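You operate a simulated robot arm through the tools that you are given. There is no shell and no other tool.

The job below is to be done with a simulated two-armed robot. You get a single attempt, and the scene is never put back.

## Task
Switch the cabinet on, then drives on, home the machine and load the ring program from the program card.
Fine: pull the stop button out before the drives.

Only the result counts: the job must be done as asked and must still hold three seconds after the hand-in. Knocking over, shifting, dropping, spilling or breaking anything else fails it.

## Robot
Two 7-joint arms with fingered hands on one trunk that stands fixed in place. Base frame: the origin is at the foot of the trunk, x ahead of it, y to its left, z up. Readings come in m, rad, newtons and seconds.
The left shoulder is at [0.031, 0.173, 1.38], the right one opposite. Each reaches about 0.788 m from its shoulder. Payload 3.5 kg a hand.
The TCP of each hand is the grasp point between the finger pads, 0.03 m short of the fingertips. In the tool frame z runs along the fingers and y along their closing line. The gripper opens to 0.104 m; its body begins 0.035 m behind the TCP. The gripper is a hand of 3 fingers: y runs from the thumb to the fingers, the wrist lies at [-0.015, -0.104, -0.178] in the tool frame, and closing takes about 1.5 s.
Orientation is that of the tool frame in the base frame, as a unit quaternion [w, x, y, z]. With the fingers straight down and the wrist toward the robot, the tool's x, y and z point along [0, 1, 0], [1, 0, 0] and [0, 0, -1] of the base frame.

## Interface
- The arms move only by the tool jog_arm. It takes "left_motion", "right_motion" or both (then of equal length, played together; a hand with none holds still); each is a list of rows, each an object (a shift or turn left out is 0, a gripper value left out holds the last) with "claw": the gripper command, from -1 (fully open) to 1 (shut), values between in proportion; "dp": the shift along the tool's x, y, z in m, a list of three; "delta_rot": the turn, a rotation vector about the tool's x, y, z in rad, a list of three. In form: [{"claw": claw, "dp": [dx, dy, dz], "delta_rot": [wx, wy, wz]}, ...]. A call has 1 to 20 rows; each row is the pose to reach, as a shift and turn from the pose commanded when the call began, along the tool's axes at that moment. A row lasts 0.2 s, in which the tool goes at most 0.05 m and 0.15 rad; a call with a longer step from one row to the next is refused whole, and so is a gripper value outside its range. A pose out of reach is approached as far as the arm can. The call stops where the force on the tool passes 40 N (or 10 N more than at its start, if that is more) or the arm is blocked; 0.2 s more then pass. Each finger travels about 0.072 m/s and halts on what it meets, pressing with about 31 N; the grip force reading is that of the motor and also rises with nothing between the fingers. The clock runs only during rows and for 0.2 s after the last one: add rows that repeat a pose to give the fingers time. It gives the time, the measured TCP pose, the force on the tool (base axes), the opening and the grip force at its end, in the units of the frame above (readings bear some noise), with the torque about the TCP (base axes, N m) and any sound that the robot's microphone picked up, and new pictures: "views" is both (left out), scene, wrist or none (wrist: the cameras of the hands that moved).
- Cameras (640 x 400 px; columns grow to the right, rows downward): "scene" is now at [0.0993, -0.0506, 1.5582]; the picture's right is [-0.62, -0.78, 0.00], its down [-0.48, 0.38, -0.79] and it looks along [0.62, -0.49, -0.62] (base axes); focal length 234 px, centre (320, 200). "left" rides on the left gripper at [-0.064, -0.094, -0.117] in its tool frame; the picture's right is [-0.72, -0.33, 0.61], its down [0.64, -0.65, 0.40] and it looks along [0.27, 0.68, 0.68] (tool axes); focal length 238 px, centre (320, 200). "right" rides on the right gripper at [0.064, -0.094, -0.117] in its tool frame; the picture's right is [-0.72, 0.33, -0.61], its down [-0.64, -0.65, 0.40] and it looks along [-0.27, 0.68, 0.68] (tool axes); focal length 238 px, centre (320, 200). There is no depth. A picture from a camera that has moved, and an enlarged one, comes with that camera's place and axes in the base frame and with its lens. The place of the scene camera against the robot may be out by one fixed shift of up to 0.018 m in any direction.
- lift_body(by): moves the trunk up (or, below 0, down) by that many m; the arms and the scene camera ride with it, the base frame stays. It gives what a move gives, with no picture.
- hand_shape(shape, hand): the hand has 3 fingers and takes this shape, open, in about a second: jaw (thumb against the fingers, like two jaws); tri (thumb and two fingers); tip (a fingertip pinch); poke (one finger out to press); point (the index stretched); flat (the hand flat); cup (the hand cupped); fist (a fist). The gripper value then closes the fingers along that shape, each until it touches; the sizes above hold for jaw. It gives what a move gives, with no picture.
- turn_head(pan, tilt): turns the head with the scene camera to pan (to the left, within 1.501 rad either way) and tilt (down, from -0.506 to 1.204), counted from straight ahead of the robot (the tilt from the chest, where the trunk bows). It gives what a move gives, and a new picture of the scene camera.
- zoom(camera, box): a new picture of the part [left, top, right, bottom] of that camera's present view, enlarged. It takes no simulated time.
- finish_job(): hands the job in; it is judged then, once.

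Places have to be worked out from the pictures, the camera data and where the tool is seen. Open the grippers and draw the arms clear of the work before you hand the job in, unless the task says otherwise.

The tools are called after "Emit:" as name(argument=value, ...) on one line, values as JSON. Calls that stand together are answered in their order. jog_arm: Moves the arms, as the interface text tells. Its arguments: {"type":"object","properties":{"left_motion":{"type":"array","items":{"type":"object","properties":{"claw":{"type":"number"},"dp":{"type":"array","items":{"type":"number"}},"delta_rot":{"type":"array","items":{"type":"number"}}}}},"right_motion":{"type":"array","items":{"type":"object","properties":{"claw":{"type":"number"},"dp":{"type":"array","items":{"type":"number"}},"delta_rot":{"type":"array","items":{"type":"number"}}}}},"views":{"type":"string","enum":["both","scene","wrist","none"]}},"required":[]} The other tools are called the same way: lift_body (by) moves the trunk up or down; hand_shape (shape, hand) gives the hand a shape; turn_head (pan, tilt) turns the head that bears the scene camera; zoom (camera, box) takes an enlarged picture of a part of a camera's view; finish_job () hands the job in.

At the start:

```text
time: 0.0
left_position: [0.4065, -0.0611, 1.4104]
left_orientation: [0.0, 0.706, 0.708, -0.001]
left_contact_force: [0.3, 0.6, 0.3]
left_wrist_torque: [0.01, -0.04, -0.06]
left_width: 0.1036
left_grip_force: 0.0
left_shape: jaw
right_position: [0.3087, -0.3856, 1.405]
right_orientation: [0.0, 0.707, 0.708, 0.0]
right_contact_force: [0.4, -0.5, 0.8]
right_wrist_torque: [-0.01, 0.01, -0.01]
right_width: 0.1039
right_grip_force: 0.0
right_shape: jaw
trunk travel left (down, up): [-0.475, 0.279]
head pan, tilt (commanded): [-0.67, 0.667]
```

scene: 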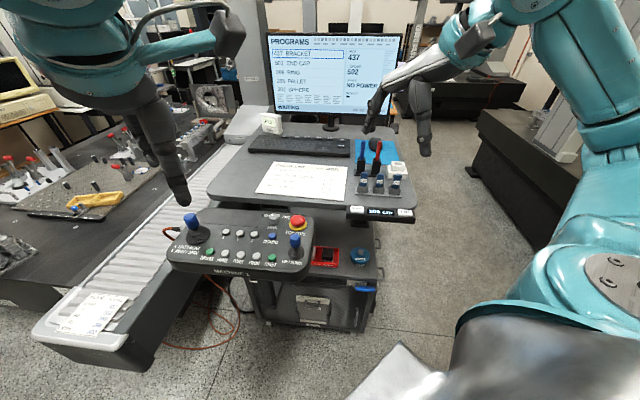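
right: 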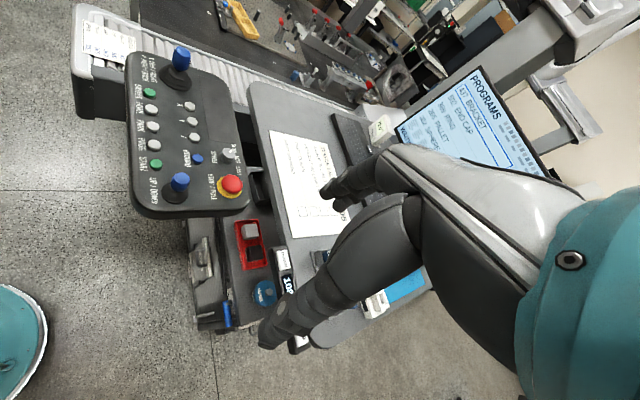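
left: 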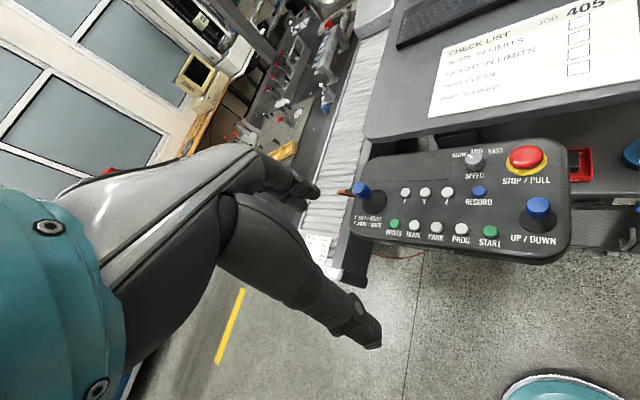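

I see a console with a pendant panel, a screen with programs, a card, and a red rocker switch. I will zoom in on these to read the labels before moving.

Emit:
zoom(camera="scene", box=[250, 25, 420, 130])

Emit:
zoom(camera="scene", box=[150, 190, 390, 340])

Emit:
zoom(camera="left", box=[340, 130, 640, 270])

Emit:
zoom(camera="scene", box=[230, 110, 430, 235])

Emit:
zoom(camera="right", box=[120, 30, 360, 340])

```text
3.76 times, centred on (335, 78) of scene
camera zoom: at [0.0993, -0.0506, 1.5582], right [-0.62, -0.78, 0.0], down [-0.48, 0.38, -0.79], along [0.62, -0.49, -0.62], focal length 882 px, centre (264, 661)
```

zoom: 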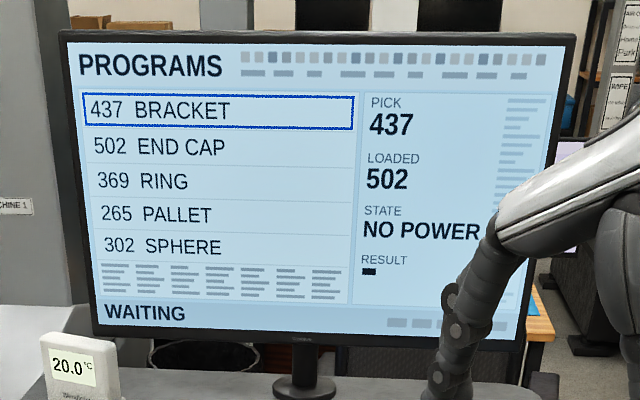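

```text
2.67 times, centred on (270, 265) of scene
camera zoom: at [0.0993, -0.0506, 1.5582], right [-0.62, -0.78, 0.0], down [-0.48, 0.38, -0.79], along [0.62, -0.49, -0.62], focal length 625 px, centre (453, 27)
```

zoom: 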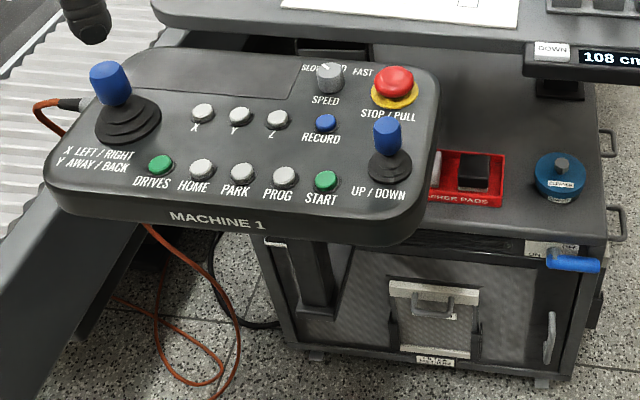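

```text
2.13 times, centred on (490, 200) of left
camera zoom: at [0.3125, -0.126, 1.5283], right [-0.33, -0.72, -0.61], down [-0.65, 0.64, -0.4], along [0.68, 0.27, -0.68], focal length 508 px, centre (-43, 200)
```

zoom: 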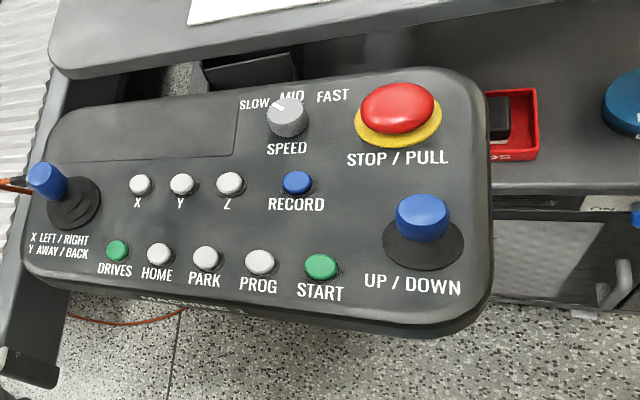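

```text
3.20 times, centred on (330, 172) of scene
camera zoom: at [0.0993, -0.0506, 1.5582], right [-0.62, -0.78, 0.0], down [-0.48, 0.38, -0.79], along [0.62, -0.49, -0.62], focal length 750 px, centre (288, 288)
```

zoom: 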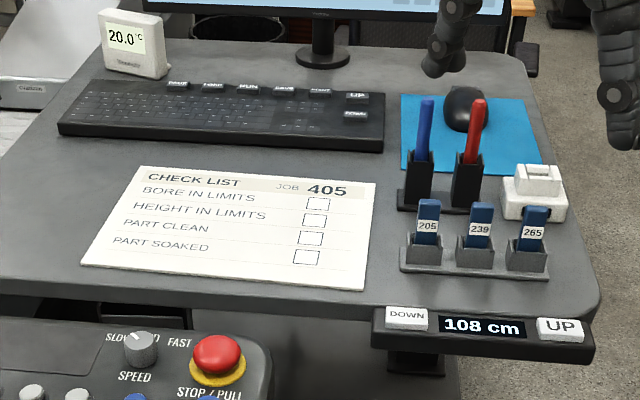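

```text
1.29 times, centred on (240, 185) of right
camera zoom: at [0.2146, -0.3231, 1.5216], right [0.33, -0.72, 0.62], down [-0.65, -0.64, -0.4], along [0.68, -0.27, -0.68], focal length 308 px, centre (423, 219)
```

zoom: 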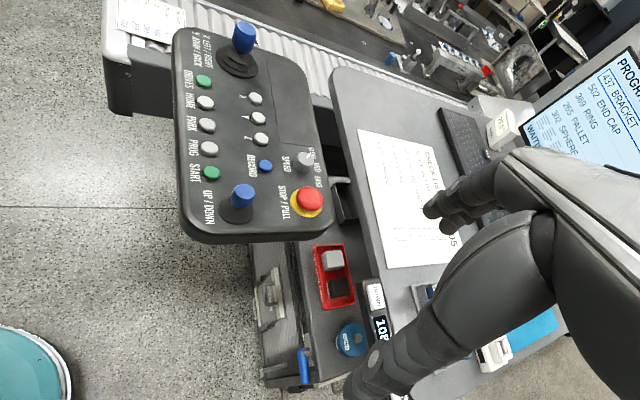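

Program sticks 205/239/265, a reader and a keyboard with labelled keys are visible. I will zoom more on the paper on the conveyor, the cabinet, the keyboard keys and the reader.

Emit:
zoom(camera="scene", box=[30, 270, 160, 370])

Emit:
zoom(camera="right", box=[70, 0, 150, 60])

Emit:
zoom(camera="scene", box=[240, 125, 360, 165])

Emit:
zoom(camera="scene", box=[300, 230, 400, 340])

Emit:
zoom(camera="scene", box=[345, 135, 425, 215])

Emit:
zoom(camera="right", box=[180, 200, 300, 340])

```text
4.00 times, centred on (95, 320) of scene
camera zoom: at [0.0993, -0.0506, 1.5582], right [-0.62, -0.78, 0.0], down [-0.48, 0.38, -0.79], along [0.62, -0.49, -0.62], focal length 937 px, centre (1220, -280)
```

zoom: 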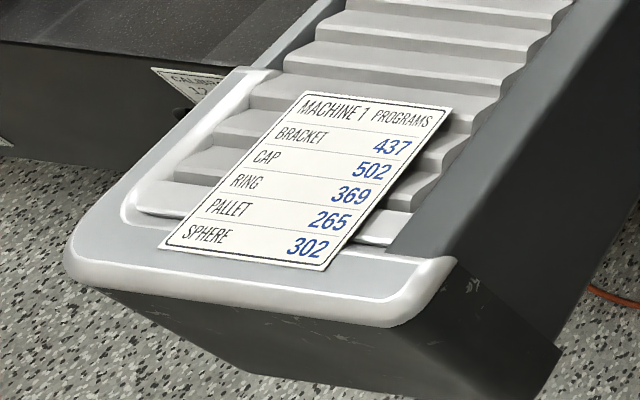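

```text
6.67 times, centred on (110, 30) of right
camera zoom: at [0.2146, -0.3231, 1.5216], right [0.33, -0.72, 0.62], down [-0.65, -0.64, -0.4], along [0.68, -0.27, -0.68], focal length 1589 px, centre (1720, 1333)
```

zoom: 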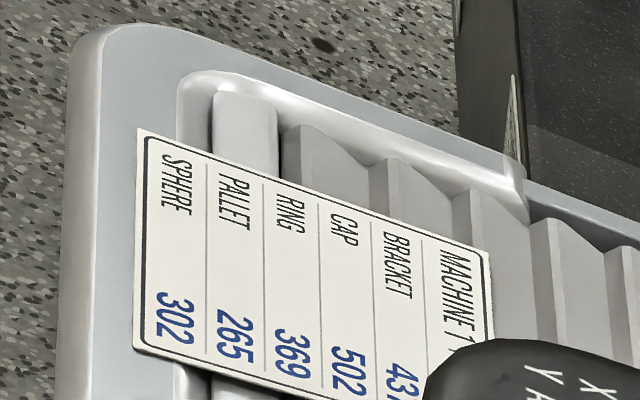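

```text
5.33 times, centred on (300, 145) of scene
camera zoom: at [0.0993, -0.0506, 1.5582], right [-0.62, -0.78, 0.0], down [-0.48, 0.38, -0.79], along [0.62, -0.49, -0.62], focal length 1250 px, centre (427, 493)
```

zoom: 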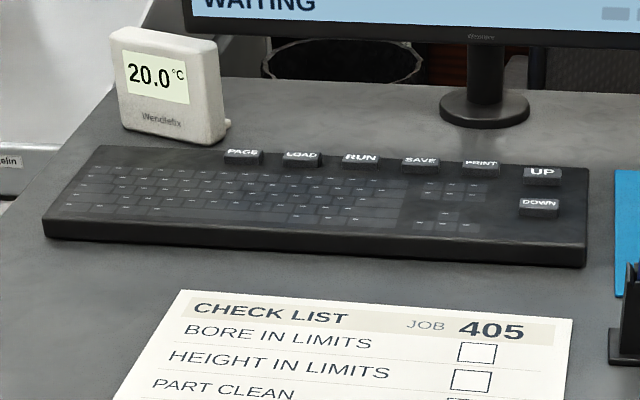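

```text
3.64 times, centred on (350, 285) of scene
camera zoom: at [0.0993, -0.0506, 1.5582], right [-0.62, -0.78, 0.0], down [-0.48, 0.38, -0.79], along [0.62, -0.49, -0.62], focal length 852 px, centre (211, -109)
```

zoom: 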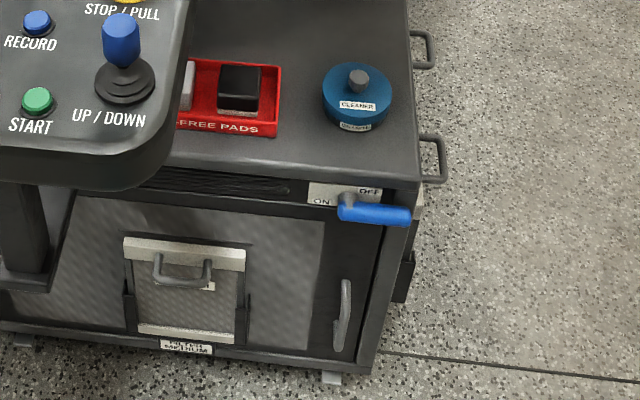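

```text
5.00 times, centred on (385, 175) of scene
camera zoom: at [0.0993, -0.0506, 1.5582], right [-0.62, -0.78, 0.0], down [-0.48, 0.38, -0.79], along [0.62, -0.49, -0.62], focal length 1172 px, centre (-5, 325)
```

zoom: 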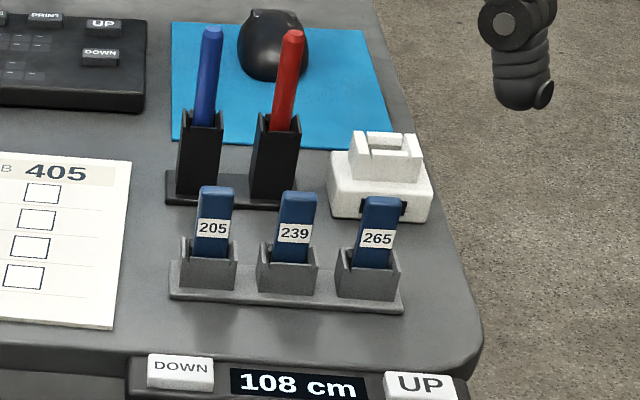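

```text
2.86 times, centred on (240, 270) of right
camera zoom: at [0.2146, -0.3231, 1.5216], right [0.33, -0.72, 0.62], down [-0.65, -0.64, -0.4], along [0.68, -0.27, -0.68], focal length 681 px, centre (549, 0)
```

zoom: 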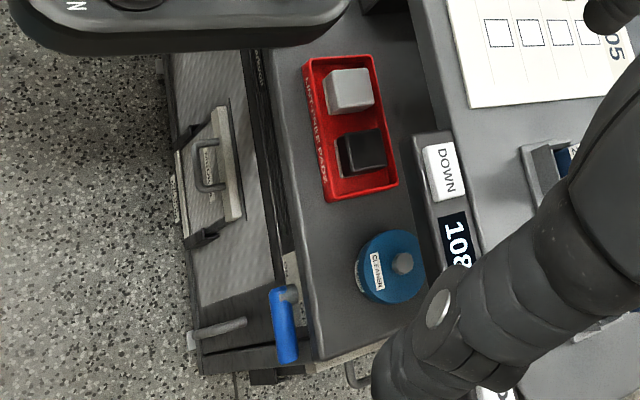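

The card reads RING = 369, which matches the screen list (PICK 437 now, LOADED 502). I estimate the pendant at about z 1.08 with the console turned about 45° to the right, and the cabinet lever near [0.43,-0.6,0.58]; I'll look closer at the lever.

Emit:
zoom(camera="scene", box=[340, 265, 390, 300])

Emit:
zoom(camera="right", box=[195, 280, 255, 340])

Emit:
zoom(camera="scene", box=[255, 25, 345, 85])

```text
11.43 times, centred on (365, 282) of scene
camera zoom: at [0.0993, -0.0506, 1.5582], right [-0.62, -0.78, 0.0], down [-0.48, 0.38, -0.79], along [0.62, -0.49, -0.62], focal length 2678 px, centre (-194, -743)
```

zoom: 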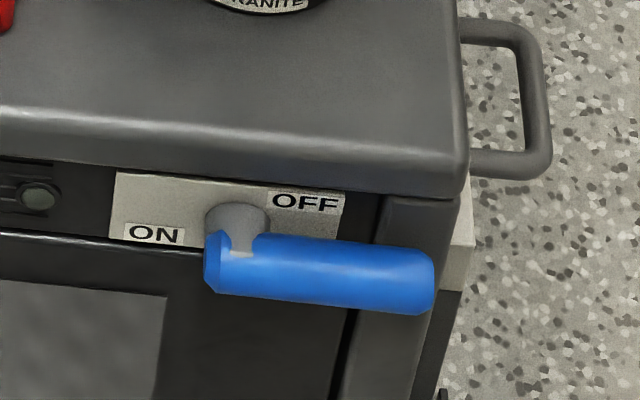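

```text
6.67 times, centred on (225, 310) of right
camera zoom: at [0.2146, -0.3231, 1.5216], right [0.33, -0.72, 0.62], down [-0.65, -0.64, -0.4], along [0.68, -0.27, -0.68], focal length 1589 px, centre (953, -533)
```

zoom: 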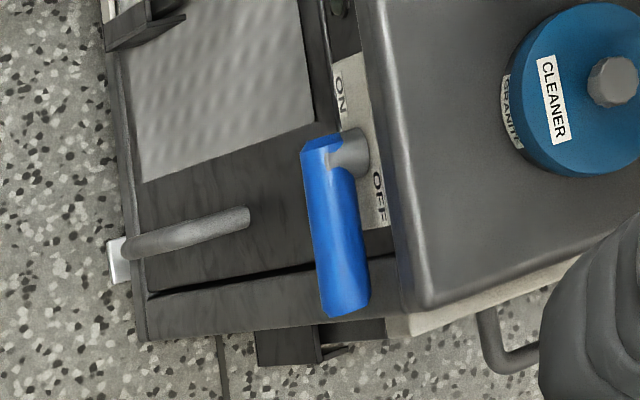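

```text
6.67 times, centred on (300, 55) of scene
camera zoom: at [0.0993, -0.0506, 1.5582], right [-0.62, -0.78, 0.0], down [-0.48, 0.38, -0.79], along [0.62, -0.49, -0.62], focal length 1562 px, centre (453, 1167)
```

zoom: 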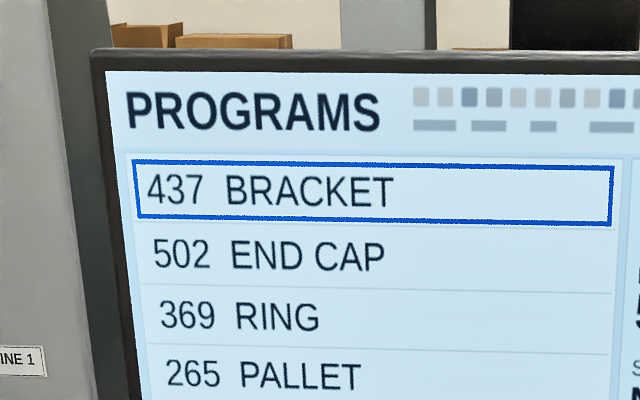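

The lever is a blue handle on a shaft in the cabinet front, pointing right (OFF), at about z 0.58, so I must lower the trunk. First I clear both hands from the pendant: left hand to the left/back, right hand to the right.

Emit:
jog_arm(left_motion=[{"dp": [0.045, -0.012, 0]}, {"dp": [0.09, -0.025, 0]}, {"dp": [0.135, -0.037, 0]}, {"dp": [0.18, -0.05, 0]}, {"dp": [0.225, -0.062, 0]}, {"dp": [0.27, -0.075, 0]}, {"dp": [0.315, -0.087, 0]}, {"dp": [0.36, -0.1, 0]}], right_motion=[{"dp": [-0.015, -0.011, 0]}, {"dp": [-0.03, -0.022, 0]}, {"dp": [-0.045, -0.034, 0]}, {"dp": [-0.06, -0.045, 0]}, {"dp": [-0.075, -0.056, 0]}, {"dp": [-0.09, -0.068, 0]}, {"dp": [-0.105, -0.079, 0]}, {"dp": [-0.12, -0.09, 0]}], views="both")

```text
time: 1.8
left_position: [0.3029, 0.2968, 1.4114]
left_orientation: [0.0, 0.708, 0.707, 0.0]
left_contact_force: [-0.9, 0.1, 0.1]
left_wrist_torque: [0.0, 0.0, 0.02]
left_width: 0.1038
left_grip_force: 0.1
left_shape: jaw
right_position: [0.218, -0.5051, 1.4066]
right_orientation: [0.002, 0.706, 0.708, 0.0]
right_contact_force: [0.5, 0.6, -0.1]
right_wrist_torque: [0.01, 0.02, 0.0]
right_width: 0.1035
right_grip_force: 0.0
right_shape: jaw
trunk travel left (down, up): [-0.475, 0.279]
head pan, tilt (commanded): [-0.67, 0.667]
camera scene: at [0.0976, -0.0493, 1.5584], right [-0.62, -0.78, 0.0], down [-0.48, 0.38, -0.79], along [0.62, -0.49, -0.62], focal length 234 px, centre (320, 200)
camera right: at [0.1229, -0.4417, 1.5231], right [0.33, -0.72, 0.62], down [-0.65, -0.64, -0.4], along [0.68, -0.27, -0.68], focal length 238 px, centre (320, 200)
camera left: at [0.2099, 0.2325, 1.5288], right [-0.32, -0.72, -0.61], down [-0.65, 0.64, -0.41], along [0.68, 0.27, -0.68], focal length 238 px, centre (320, 200)
```

scene: 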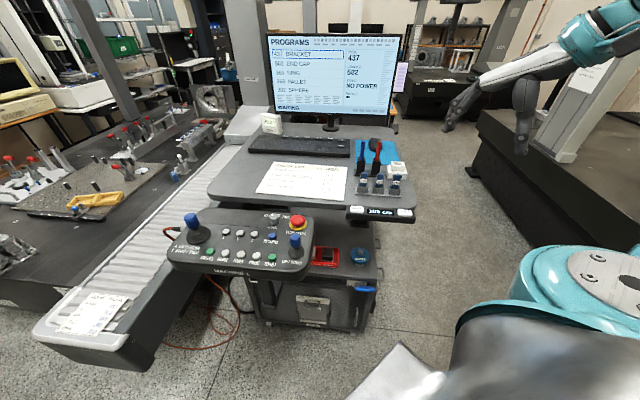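
right: 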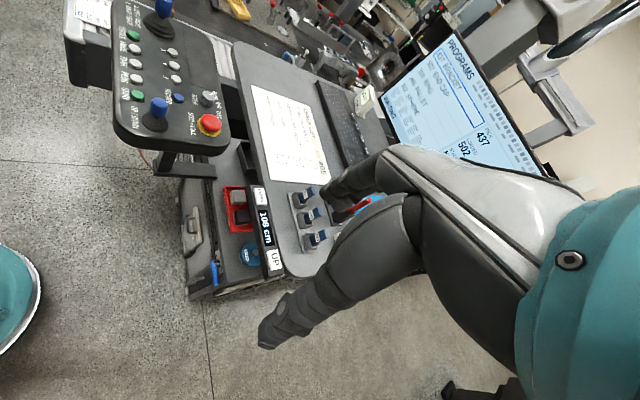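
left: 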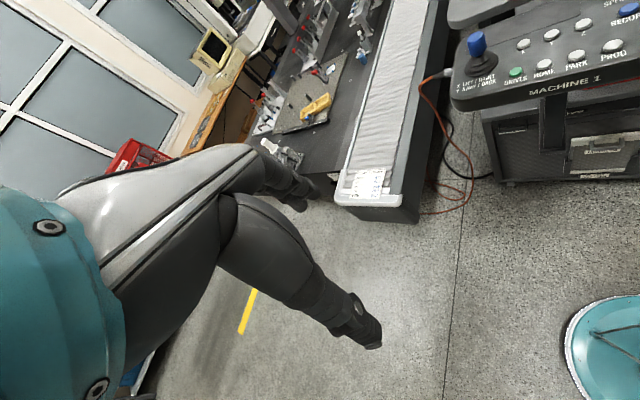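

Both hands are clear of the pendant and desk. I lower the trunk 0.35 m so the right arm can reach the cabinet lever.

Emit:
lift_body(by=-0.35)

```text
time: 5.2
left_position: [0.3046, 0.2983, 1.0591]
left_orientation: [0.0, 0.707, 0.707, 0.0]
left_contact_force: [-0.2, -0.2, 0.0]
left_wrist_torque: [-0.02, 0.02, 0.01]
left_width: 0.1037
left_grip_force: 0.1
left_shape: jaw
right_position: [0.2184, -0.5066, 1.0556]
right_orientation: [0.001, 0.707, 0.707, -0.001]
right_contact_force: [0.7, -0.2, -0.7]
right_wrist_torque: [0.02, 0.0, -0.02]
right_width: 0.1036
right_grip_force: 0.1
right_shape: jaw
trunk travel left (down, up): [-0.125, 0.629]
head pan, tilt (commanded): [-0.67, 0.667]
```

Trunk lowered. I take views from the right wrist camera and the scene camera to triangulate the lever.

Emit:
zoom(camera="right", box=[0, 0, 640, 400])

Emit:
turn_head(pan=-0.8, tilt=0.7)

```text
1.00 times, centred on (320, 200) of right (not enlarged: the box is as wide or as high as the picture)
camera zoom: at [0.1242, -0.4432, 1.1721], right [0.33, -0.72, 0.62], down [-0.65, -0.64, -0.4], along [0.68, -0.27, -0.68], focal length 238 px, centre (320, 200)
```

zoom: 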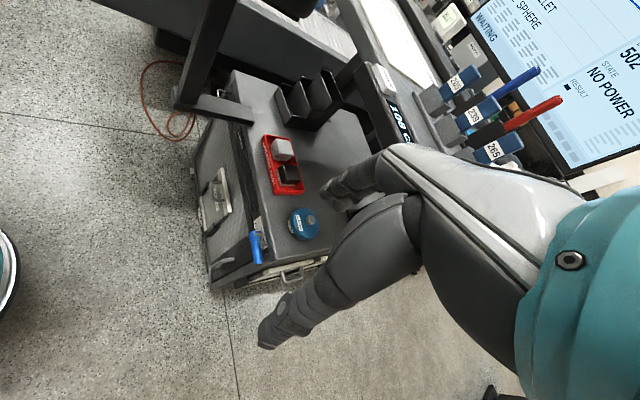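

```text
time: 5.9
left_position: [0.3052, 0.2988, 1.0607]
left_orientation: [0.0, 0.707, 0.708, 0.001]
left_contact_force: [-0.6, -0.7, -0.1]
left_wrist_torque: [-0.01, 0.0, -0.01]
left_width: 0.1037
left_grip_force: 0.0
left_shape: jaw
right_position: [0.2186, -0.5062, 1.0542]
right_orientation: [0.002, 0.707, 0.707, -0.001]
right_contact_force: [-0.2, 0.8, 0.2]
right_wrist_torque: [0.01, 0.03, 0.01]
right_width: 0.1039
right_grip_force: 0.0
right_shape: jaw
trunk travel left (down, up): [-0.125, 0.629]
head pan, tilt (commanded): [-0.799, 0.7]
camera scene: at [0.2198, -0.0579, 1.1976], right [-0.72, -0.7, 0.0], down [-0.45, 0.46, -0.77], along [0.53, -0.55, -0.64], focal length 234 px, centre (320, 200)
```

scene: 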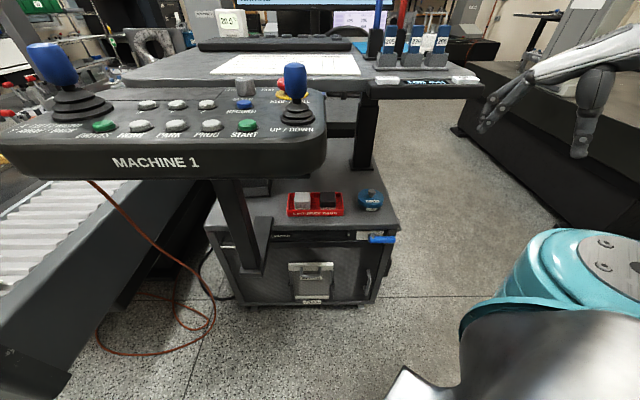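

The scene camera moved forward when lowering, and the lever is now seen from both cameras. I zoom in on both to triangulate it.

Emit:
zoom(camera="right", box=[200, 190, 320, 290])

Emit:
zoom(camera="scene", box=[320, 180, 420, 280])

```text
4.00 times, centred on (260, 240) of right
camera zoom: at [0.1246, -0.4431, 1.172], right [0.33, -0.72, 0.62], down [-0.65, -0.64, -0.4], along [0.68, -0.27, -0.68], focal length 953 px, centre (560, 40)
```

zoom: 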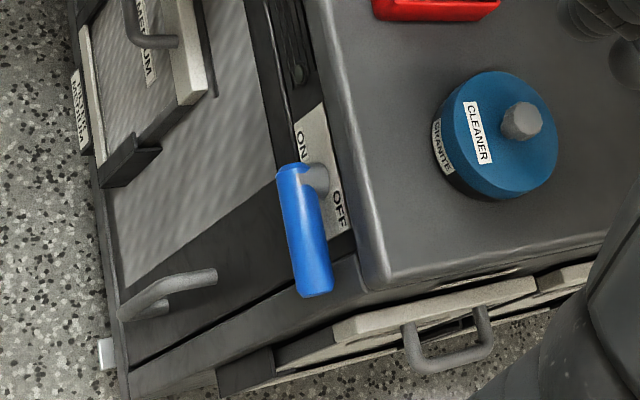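

```text
4.00 times, centred on (370, 230) of scene
camera zoom: at [0.2198, -0.0579, 1.1976], right [-0.72, -0.7, 0.0], down [-0.45, 0.46, -0.77], along [0.53, -0.55, -0.64], focal length 937 px, centre (120, 80)
```

zoom: 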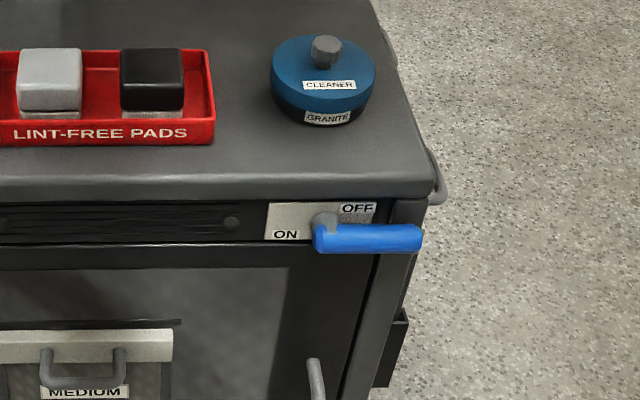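

The triangulation puts the handle from about [0.46,-0.55,0.57] (pivot end) to [0.40,-0.605,0.57] (tip). I shape the right hand to poke so one finger can push the handle around, and look at how the finger sits.

Emit:
hand_shape(shape="poke", hand="right")

Emit:
zoom(camera="right", box=[0, 0, 640, 400])

Emit:
zoom(camera="scene", box=[440, 0, 640, 200])

```text
time: 6.8
left_position: [0.305, 0.2979, 1.0597]
left_orientation: [0.0, 0.706, 0.708, 0.0]
left_contact_force: [-0.8, 0.1, -0.3]
left_wrist_torque: [0.02, 0.04, -0.02]
left_width: 0.1035
left_grip_force: 0.1
left_shape: jaw
right_position: [0.2195, -0.5074, 1.055]
right_orientation: [0.0, 0.706, 0.708, -0.001]
right_contact_force: [-0.7, -0.1, 1.3]
right_wrist_torque: [0.01, -0.01, 0.0]
right_width: 0.0
right_grip_force: 0.1
right_shape: poke
trunk travel left (down, up): [-0.125, 0.629]
head pan, tilt (commanded): [-0.799, 0.7]
```

```text
1.00 times, centred on (320, 200) of right (not enlarged: the box is as wide or as high as the picture)
camera zoom: at [0.1247, -0.4431, 1.172], right [0.33, -0.72, 0.61], down [-0.65, -0.64, -0.4], along [0.68, -0.27, -0.68], focal length 238 px, centre (320, 200)
```

zoom: 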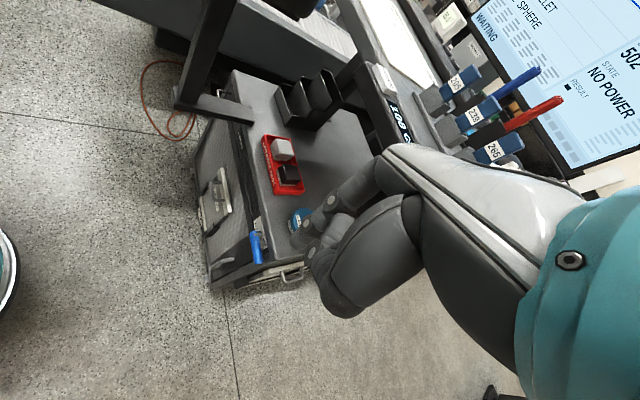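

```text
2.00 times, centred on (540, 100) of scene
camera zoom: at [0.2198, -0.058, 1.1976], right [-0.72, -0.7, 0.0], down [-0.45, 0.46, -0.76], along [0.53, -0.55, -0.64], focal length 469 px, centre (-120, 400)
```

zoom: 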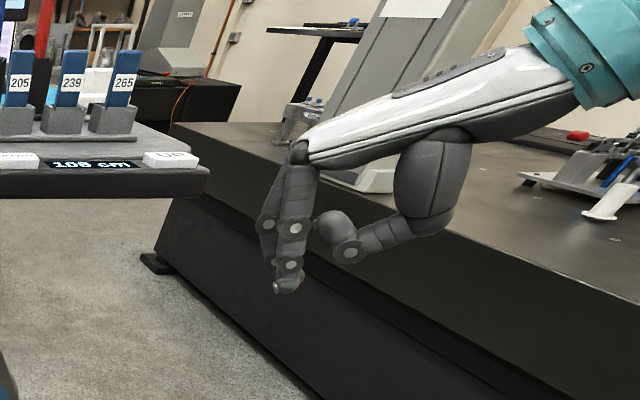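

One finger now points straight down with the others curled. I zoom to pinpoint the fingertip relative to the TCP.

Emit:
zoom(camera="right", box=[260, 150, 420, 330])

Emit:
zoom(camera="scene", box=[540, 50, 640, 170])

```text
2.22 times, centred on (340, 240) of right
camera zoom: at [0.1247, -0.4431, 1.172], right [0.33, -0.72, 0.61], down [-0.65, -0.64, -0.4], along [0.68, -0.27, -0.68], focal length 530 px, centre (276, 111)
```

zoom: 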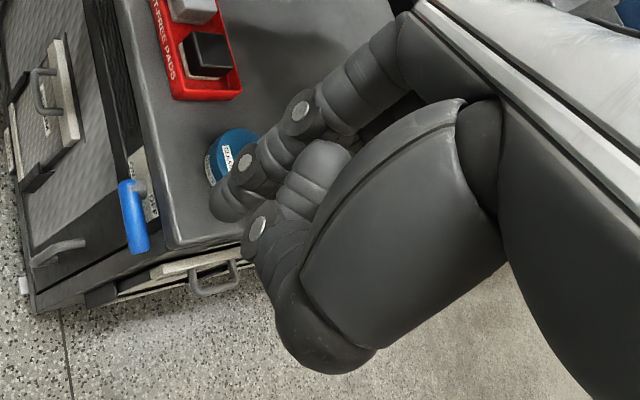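

```text
3.33 times, centred on (590, 110) of scene
camera zoom: at [0.2198, -0.058, 1.1976], right [-0.72, -0.7, 0.0], down [-0.45, 0.46, -0.76], along [0.53, -0.55, -0.64], focal length 781 px, centre (-580, 500)
```

zoom: 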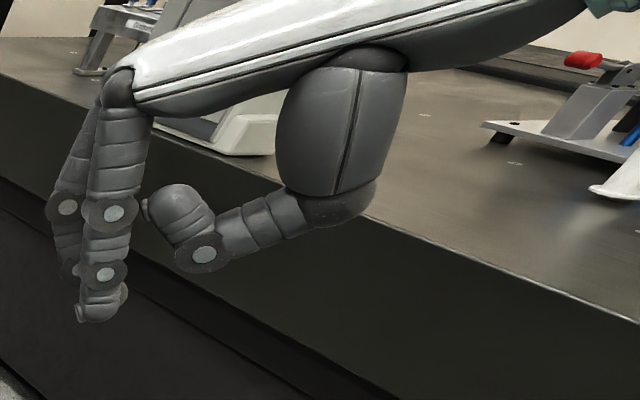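

The fingertip sits about [0.005, 0.004, 0.034] from the TCP in tool axes, and comparing the cameras shows the scene camera reads about 0.017 m too high. I'll yaw the right hand so its fingers face the cabinet (−46°) while moving down in front of it.

Emit:
jog_arm(right_motion=[{"dp": [0.001, 0.013, 0.036], "delta_rot": [0, 0, 0.116]}, {"dp": [0.002, 0.026, 0.073], "delta_rot": [0, 0, 0.231]}, {"dp": [0.003, 0.039, 0.109], "delta_rot": [0, 0, 0.347]}, {"dp": [0.004, 0.051, 0.146], "delta_rot": [0, 0, 0.463]}, {"dp": [0.005, 0.064, 0.182], "delta_rot": [0, 0, 0.579]}, {"dp": [0.006, 0.077, 0.219], "delta_rot": [0, 0, 0.694]}, {"dp": [0.007, 0.09, 0.255], "delta_rot": [0, 0, 0.81]}], views="both")

```text
time: 8.4
left_position: [0.3058, 0.2967, 1.0606]
left_orientation: [0.0, 0.706, 0.708, -0.001]
left_contact_force: [-0.9, 0.5, -0.5]
left_wrist_torque: [0.01, 0.03, 0.04]
left_width: 0.1035
left_grip_force: 0.1
left_shape: jaw
right_position: [0.3159, -0.5106, 0.7954]
right_orientation: [0.001, 0.928, 0.372, -0.001]
right_contact_force: [-0.2, 0.2, 0.7]
right_wrist_torque: [0.01, 0.0, 0.02]
right_width: 0.0
right_grip_force: 0.1
right_shape: poke
right hand out of reach, approached as far as the arm can: row 5, 6, 7
trunk travel left (down, up): [-0.125, 0.629]
head pan, tilt (commanded): [-0.799, 0.7]
camera scene: at [0.22, -0.0581, 1.1975], right [-0.72, -0.7, 0.0], down [-0.45, 0.46, -0.76], along [0.53, -0.55, -0.64], focal length 234 px, centre (320, 200)
camera right: at [0.2972, -0.4002, 0.9127], right [-0.29, -0.73, 0.61], down [-0.91, 0.03, -0.4], along [0.28, -0.68, -0.68], focal length 238 px, centre (320, 200)
```

scene: 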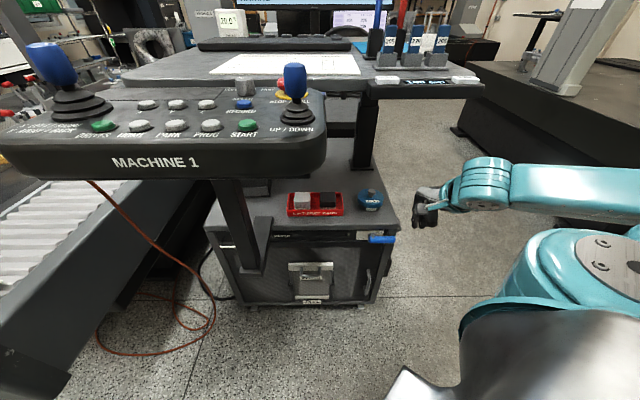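
right: 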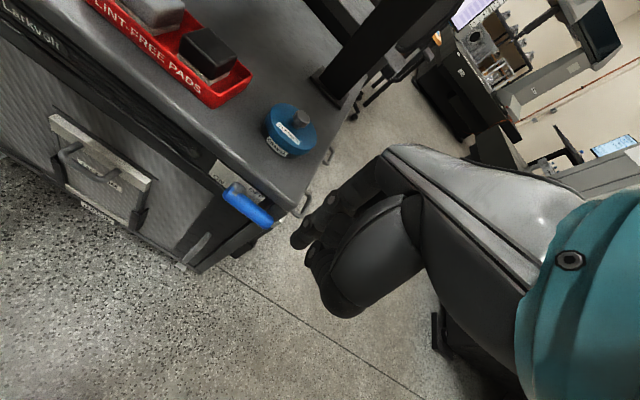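

The arm reported being near its limit but reached about [0.316,-0.511,0.795] with the right yaw. I zoom on the lever from this closer wrist view to refine its position.

Emit:
zoom(camera="right", box=[190, 150, 330, 270])

```text
3.33 times, centred on (260, 210) of right
camera zoom: at [0.2972, -0.4002, 0.9127], right [-0.29, -0.73, 0.61], down [-0.91, 0.03, -0.4], along [0.28, -0.68, -0.68], focal length 794 px, centre (520, 167)
```

zoom: 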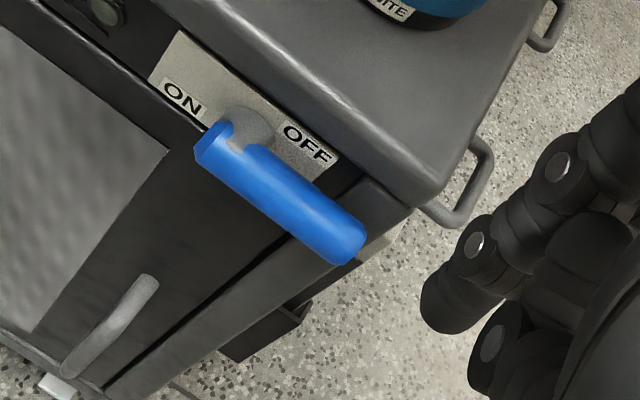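

The refined handle runs from about [0.452,-0.546,0.577] to a tip at [0.397,-0.605,0.577], with the shaft near [0.444,-0.555]. I now move to just above the handle's tip half, pitching the finger slightly forward.

Emit:
jog_arm(right_motion=[{"dp": [0.002, 0.026, 0.025], "delta_rot": [-0.0875, 0, 0]}, {"dp": [0.004, 0.052, 0.05], "delta_rot": [-0.175, 0, 0]}, {"dp": [0.006, 0.078, 0.075], "delta_rot": [-0.2625, 0, 0]}, {"dp": [0.008, 0.104, 0.1], "delta_rot": [-0.35, 0, 0]}], views="both")

```text
time: 9.4
left_position: [0.3048, 0.297, 1.0602]
left_orientation: [0.0, 0.707, 0.707, 0.0]
left_contact_force: [-0.1, -0.2, 0.0]
left_wrist_torque: [0.01, -0.03, 0.0]
left_width: 0.1036
left_grip_force: 0.0
left_shape: jaw
right_position: [0.3945, -0.5843, 0.6959]
right_orientation: [0.163, 0.914, 0.367, 0.065]
right_contact_force: [-0.4, 0.6, 0.5]
right_wrist_torque: [0.01, 0.03, -0.01]
right_width: 0.0003
right_grip_force: 0.0
right_shape: poke
trunk travel left (down, up): [-0.125, 0.629]
head pan, tilt (commanded): [-0.799, 0.7]
camera scene: at [0.22, -0.0582, 1.1975], right [-0.72, -0.7, 0.0], down [-0.45, 0.46, -0.76], along [0.53, -0.55, -0.64], focal length 234 px, centre (320, 200)
camera right: at [0.3515, -0.448, 0.7733], right [-0.45, -0.56, 0.69], down [-0.79, -0.1, -0.6], along [0.41, -0.82, -0.4], focal length 238 px, centre (320, 200)
```

scene: 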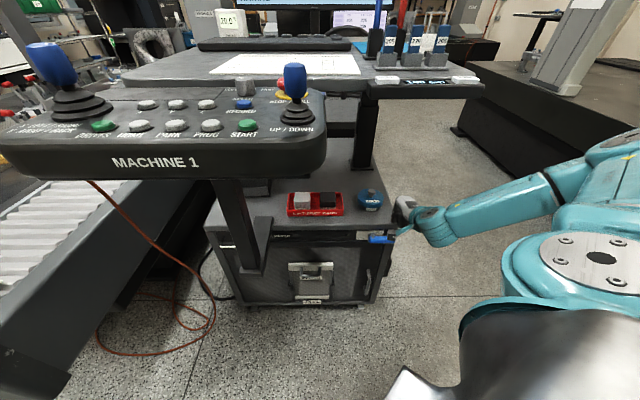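
right: 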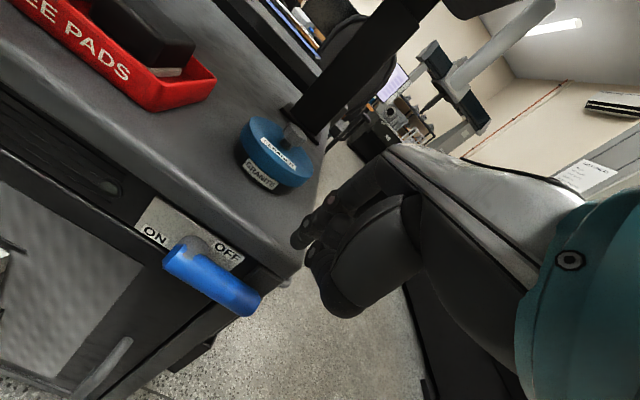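

Three views agree on the handle, and the fingertip is right above it by about 7 cm. I push straight down gently: to contact and about 1 cm beyond, then check force and picture.

Emit:
jog_arm(right_motion=[{"dp": [0, -0.0103, 0.0282]}, {"dp": [0, -0.0206, 0.0563]}, {"dp": [0, -0.024, 0.0657]}, {"dp": [-0.001, -0.0274, 0.0751]}, {"dp": [-0.003, -0.0302, 0.0826]}], views="both")

```text
time: 10.6
left_position: [0.3052, 0.2979, 1.0602]
left_orientation: [0.001, 0.707, 0.707, -0.002]
left_contact_force: [-0.2, -0.7, 0.2]
left_wrist_torque: [-0.03, 0.01, 0.02]
left_width: 0.1036
left_grip_force: 0.1
left_shape: jaw
right_position: [0.3907, -0.5832, 0.6092]
right_orientation: [0.162, 0.914, 0.366, 0.064]
right_contact_force: [-3.6, 4.3, 3.6]
right_wrist_torque: [-0.18, -0.12, -0.05]
right_width: 0.0001
right_grip_force: 0.0
right_shape: poke
trunk travel left (down, up): [-0.125, 0.629]
head pan, tilt (commanded): [-0.799, 0.7]
camera scene: at [0.2194, -0.0573, 1.1977], right [-0.72, -0.7, 0.0], down [-0.45, 0.46, -0.77], along [0.53, -0.55, -0.64], focal length 234 px, centre (320, 200)
camera right: at [0.3476, -0.4473, 0.687], right [-0.45, -0.57, 0.69], down [-0.79, -0.1, -0.6], along [0.41, -0.82, -0.4], focal length 238 px, centre (320, 200)
```

scene: 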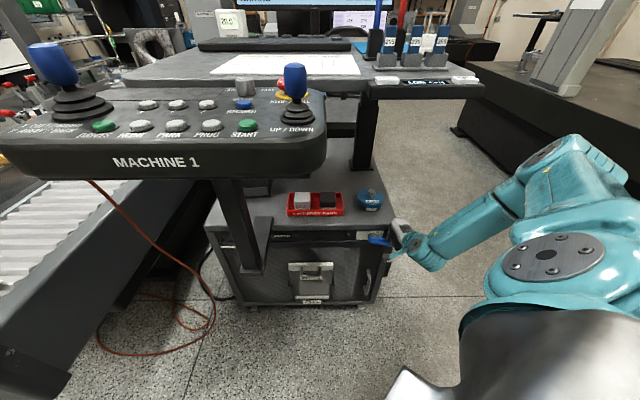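
right: 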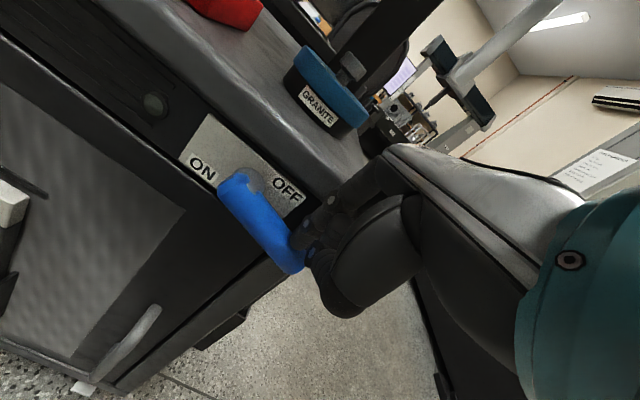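

Low force (about 7 N) and the fingertip has gone about 1 cm below the handle's original top, so the handle seems to be turning. I zoom to verify.

Emit:
zoom(camera="right", box=[170, 90, 350, 290])

Emit:
zoom(camera="scene", box=[330, 200, 430, 280])

```text
2.00 times, centred on (260, 190) of right
camera zoom: at [0.3476, -0.4473, 0.687], right [-0.45, -0.57, 0.69], down [-0.79, -0.1, -0.6], along [0.41, -0.82, -0.4], focal length 477 px, centre (440, 220)
```

zoom: 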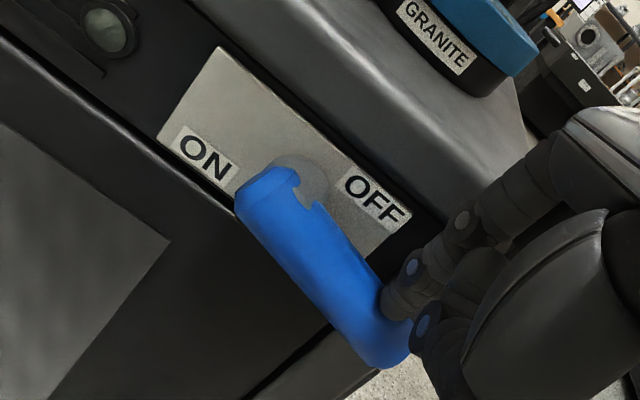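

```text
5.00 times, centred on (380, 240) of scene
camera zoom: at [0.2194, -0.0573, 1.1977], right [-0.72, -0.7, 0.0], down [-0.45, 0.46, -0.77], along [0.53, -0.55, -0.64], focal length 1172 px, centre (20, 0)
```

zoom: 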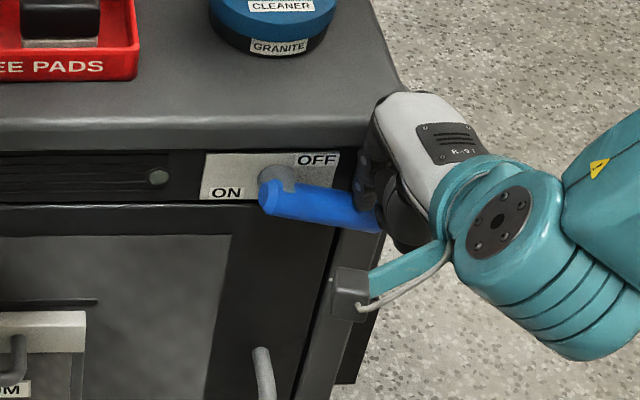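

The handle is tilting down (clockwise) toward ON as I push. I continue along the arc around the shaft, down and then to the left.

Emit:
jog_arm(right_motion=[{"dp": [-0.001, -0.0051, 0.0141]}, {"dp": [0.002, -0.0099, 0.0272]}, {"dp": [0.009, -0.0144, 0.0394]}, {"dp": [0.018, -0.0178, 0.0488]}, {"dp": [0.0305, -0.0206, 0.0563]}], views="both")

```text
time: 11.8
left_position: [0.3051, 0.2981, 1.0596]
left_orientation: [0.0, 0.707, 0.707, 0.0]
left_contact_force: [-0.2, -0.7, -0.9]
left_wrist_torque: [0.02, 0.02, 0.02]
left_width: 0.1036
left_grip_force: 0.1
left_shape: jaw
right_position: [0.412, -0.5637, 0.549]
right_orientation: [0.163, 0.914, 0.366, 0.063]
right_contact_force: [-0.2, -0.7, -0.2]
right_wrist_torque: [0.03, 0.01, 0.01]
right_width: 0.0001
right_grip_force: 0.2
right_shape: poke
trunk travel left (down, up): [-0.125, 0.629]
head pan, tilt (commanded): [-0.799, 0.7]
camera scene: at [0.2198, -0.058, 1.1975], right [-0.72, -0.7, 0.0], down [-0.45, 0.46, -0.76], along [0.53, -0.55, -0.64], focal length 234 px, centre (320, 200)
camera right: at [0.3701, -0.4271, 0.6262], right [-0.45, -0.56, 0.69], down [-0.79, -0.1, -0.6], along [0.41, -0.82, -0.4], focal length 238 px, centre (320, 200)
```

scene: 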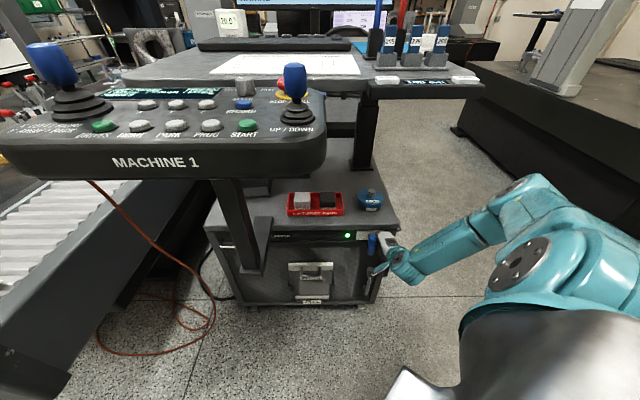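
right: 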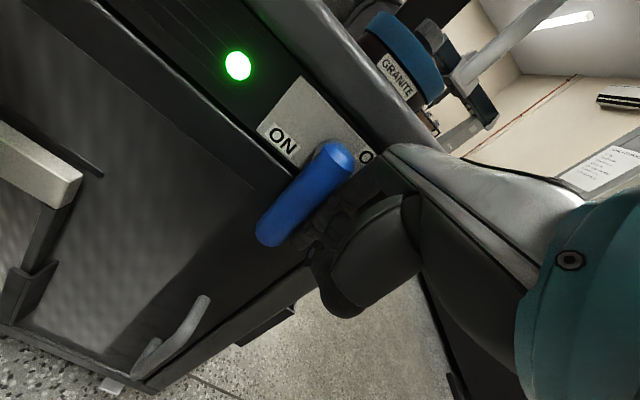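

The green lamp on the cabinet is lit and the handle points down, so the cabinet is on with no force remaining. I back the finger off to the right and away from the lever.

Emit:
jog_arm(right_motion=[{"dp": [-0.02, 0, 0]}, {"dp": [-0.02, -0.035, -0.013]}, {"dp": [-0.02, -0.075, -0.0275]}, {"dp": [-0.02, -0.113, -0.041]}], views="both")

Emit:
turn_head(pan=-0.67, tilt=0.3)

```text
time: 12.8
left_position: [0.3043, 0.297, 1.0612]
left_orientation: [0.0, 0.707, 0.708, 0.0]
left_contact_force: [0.2, 0.5, 0.3]
left_wrist_torque: [0.0, -0.03, -0.01]
left_width: 0.1038
left_grip_force: 0.0
left_shape: jaw
right_position: [0.3155, -0.4901, 0.5479]
right_orientation: [0.163, 0.914, 0.367, 0.065]
right_contact_force: [0.1, 0.0, 0.1]
right_wrist_torque: [-0.01, 0.0, 0.0]
right_width: 0.0
right_grip_force: 0.2
right_shape: poke
trunk travel left (down, up): [-0.125, 0.629]
head pan, tilt (commanded): [-0.799, 0.7]
camera scene: at [0.2197, -0.058, 1.1976], right [-0.72, -0.7, 0.0], down [-0.45, 0.46, -0.77], along [0.53, -0.55, -0.64], focal length 234 px, centre (320, 200)
camera right: at [0.2729, -0.3533, 0.6257], right [-0.45, -0.56, 0.69], down [-0.79, -0.1, -0.6], along [0.41, -0.82, -0.4], focal length 238 px, centre (320, 200)
```

scene: 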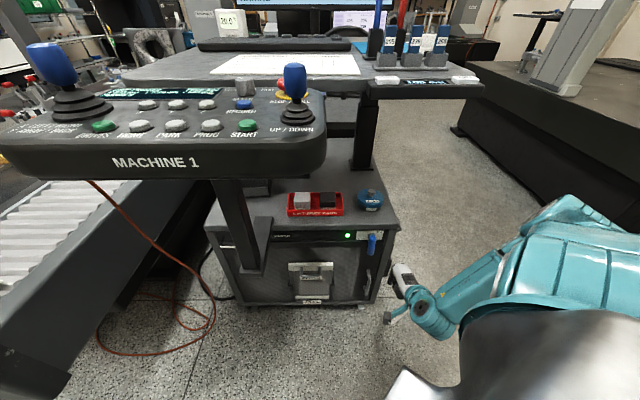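
right: 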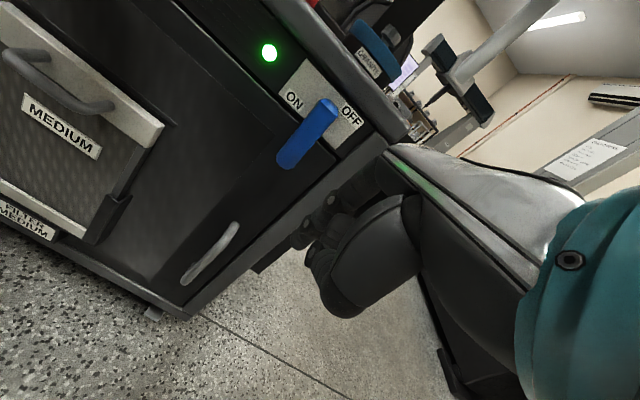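

```text
time: 13.7
left_position: [0.3037, 0.2987, 1.0592]
left_orientation: [0.0, 0.707, 0.708, 0.0]
left_contact_force: [-0.8, -0.5, 0.6]
left_wrist_torque: [-0.03, 0.01, -0.01]
left_width: 0.1036
left_grip_force: 0.1
left_shape: jaw
right_position: [0.3163, -0.49, 0.5475]
right_orientation: [0.162, 0.914, 0.366, 0.064]
right_contact_force: [0.6, 0.7, 1.0]
right_wrist_torque: [0.02, 0.04, -0.02]
right_width: 0.0001
right_grip_force: 0.0
right_shape: poke
trunk travel left (down, up): [-0.125, 0.629]
head pan, tilt (commanded): [-0.67, 0.3]
camera scene: at [0.2337, -0.0551, 1.2336], right [-0.62, -0.78, 0.0], down [-0.23, 0.18, -0.95], along [0.75, -0.59, -0.3], focal length 234 px, centre (320, 200)
```

scene: 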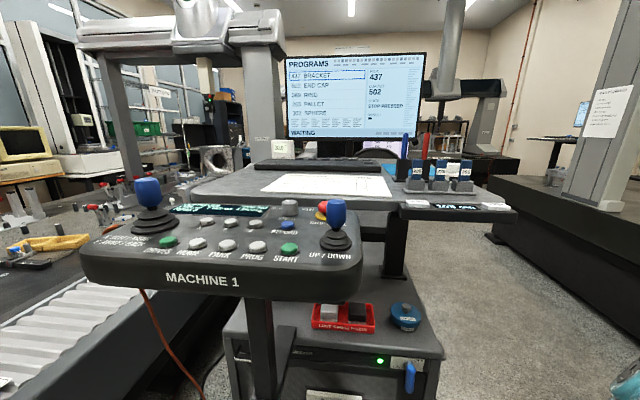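

The screen state changed to what looks like "STOP PRESSED" and the pendant display is lit. I zoom in to read both.

Emit:
zoom(camera="scene", box=[280, 50, 430, 145])

Emit:
zoom(camera="scene", box=[80, 180, 370, 300])

```text
4.21 times, centred on (355, 98) of scene
camera zoom: at [0.2337, -0.0551, 1.2336], right [-0.62, -0.78, 0.0], down [-0.23, 0.18, -0.95], along [0.75, -0.59, -0.3], focal length 987 px, centre (173, 632)
```

zoom: 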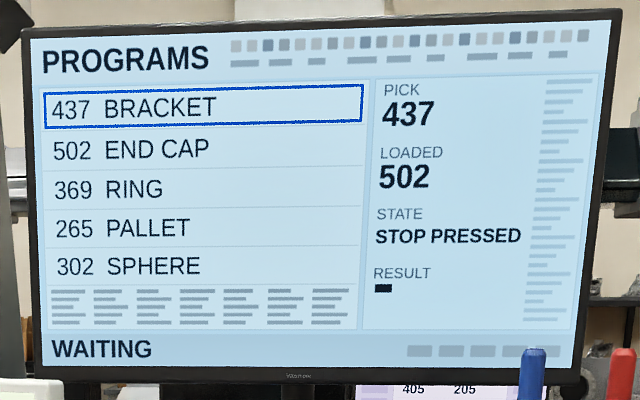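

```text
2.21 times, centred on (225, 240) of scene
camera zoom: at [0.2337, -0.0551, 1.2336], right [-0.62, -0.78, 0.0], down [-0.23, 0.18, -0.95], along [0.75, -0.59, -0.3], focal length 517 px, centre (530, 112)
```

zoom: 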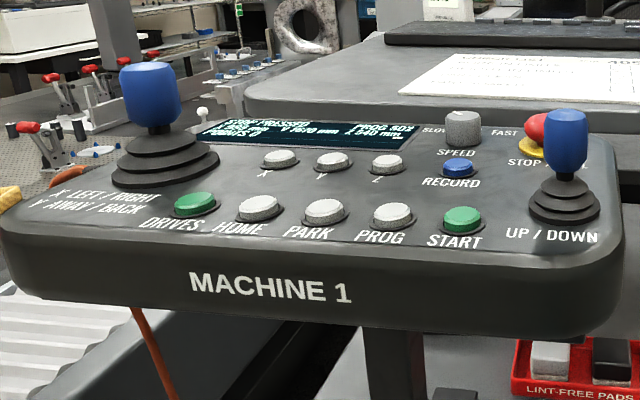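

Pendant and screen both read STOP PRESSED, as expected. I raise the trunk back so the hands can work on the pendant from above.

Emit:
lift_body(by=0.35)

Emit:
hand_shape(shape="poke", hand="left")

Emit:
turn_head(pan=-0.6, tilt=0.75)

```text
time: 17.1
left_position: [0.304, 0.2977, 1.4104]
left_orientation: [0.0, 0.706, 0.708, 0.0]
left_contact_force: [-0.2, -0.5, -0.4]
left_wrist_torque: [-0.02, 0.02, 0.01]
left_width: 0.1037
left_grip_force: 0.0
left_shape: jaw
right_position: [0.3148, -0.4901, 0.8976]
right_orientation: [0.163, 0.914, 0.366, 0.063]
right_contact_force: [-0.5, -0.1, -0.5]
right_wrist_torque: [0.04, 0.0, 0.04]
right_width: 0.0
right_grip_force: 0.1
right_shape: poke
trunk travel left (down, up): [-0.475, 0.279]
head pan, tilt (commanded): [-0.67, 0.3]
```

```text
time: 18.0
left_position: [0.3042, 0.298, 1.411]
left_orientation: [0.001, 0.707, 0.707, 0.0]
left_contact_force: [0.2, 0.4, -0.1]
left_wrist_torque: [-0.01, 0.01, -0.02]
left_width: 0.0
left_grip_force: 0.0
left_shape: poke
right_position: [0.3149, -0.4902, 0.899]
right_orientation: [0.162, 0.914, 0.366, 0.065]
right_contact_force: [0.6, 0.1, 0.0]
right_wrist_torque: [0.0, 0.02, -0.03]
right_width: 0.0
right_grip_force: 0.0
right_shape: poke
trunk travel left (down, up): [-0.475, 0.279]
head pan, tilt (commanded): [-0.67, 0.3]
```

```text
time: 18.9
left_position: [0.3039, 0.298, 1.4109]
left_orientation: [0.001, 0.706, 0.708, 0.0]
left_contact_force: [0.7, 0.2, -0.1]
left_wrist_torque: [0.01, -0.02, -0.01]
left_width: 0.0
left_grip_force: 0.1
left_shape: poke
right_position: [0.3155, -0.4913, 0.8985]
right_orientation: [0.162, 0.914, 0.366, 0.065]
right_contact_force: [0.4, 0.4, 0.2]
right_wrist_torque: [0.01, -0.02, 0.0]
right_width: 0.0
right_grip_force: 0.1
right_shape: poke
trunk travel left (down, up): [-0.475, 0.279]
head pan, tilt (commanded): [-0.6, 0.75]
camera scene: at [0.1001, -0.0439, 1.5512], right [-0.56, -0.83, 0.0], down [-0.56, 0.38, -0.73], along [0.6, -0.41, -0.68], focal length 234 px, centre (320, 200)
```

scene: 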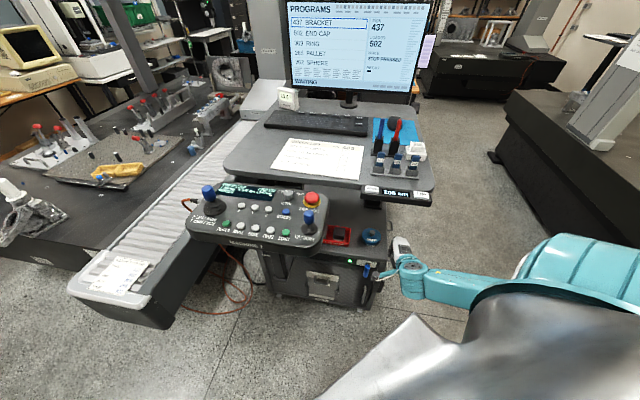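

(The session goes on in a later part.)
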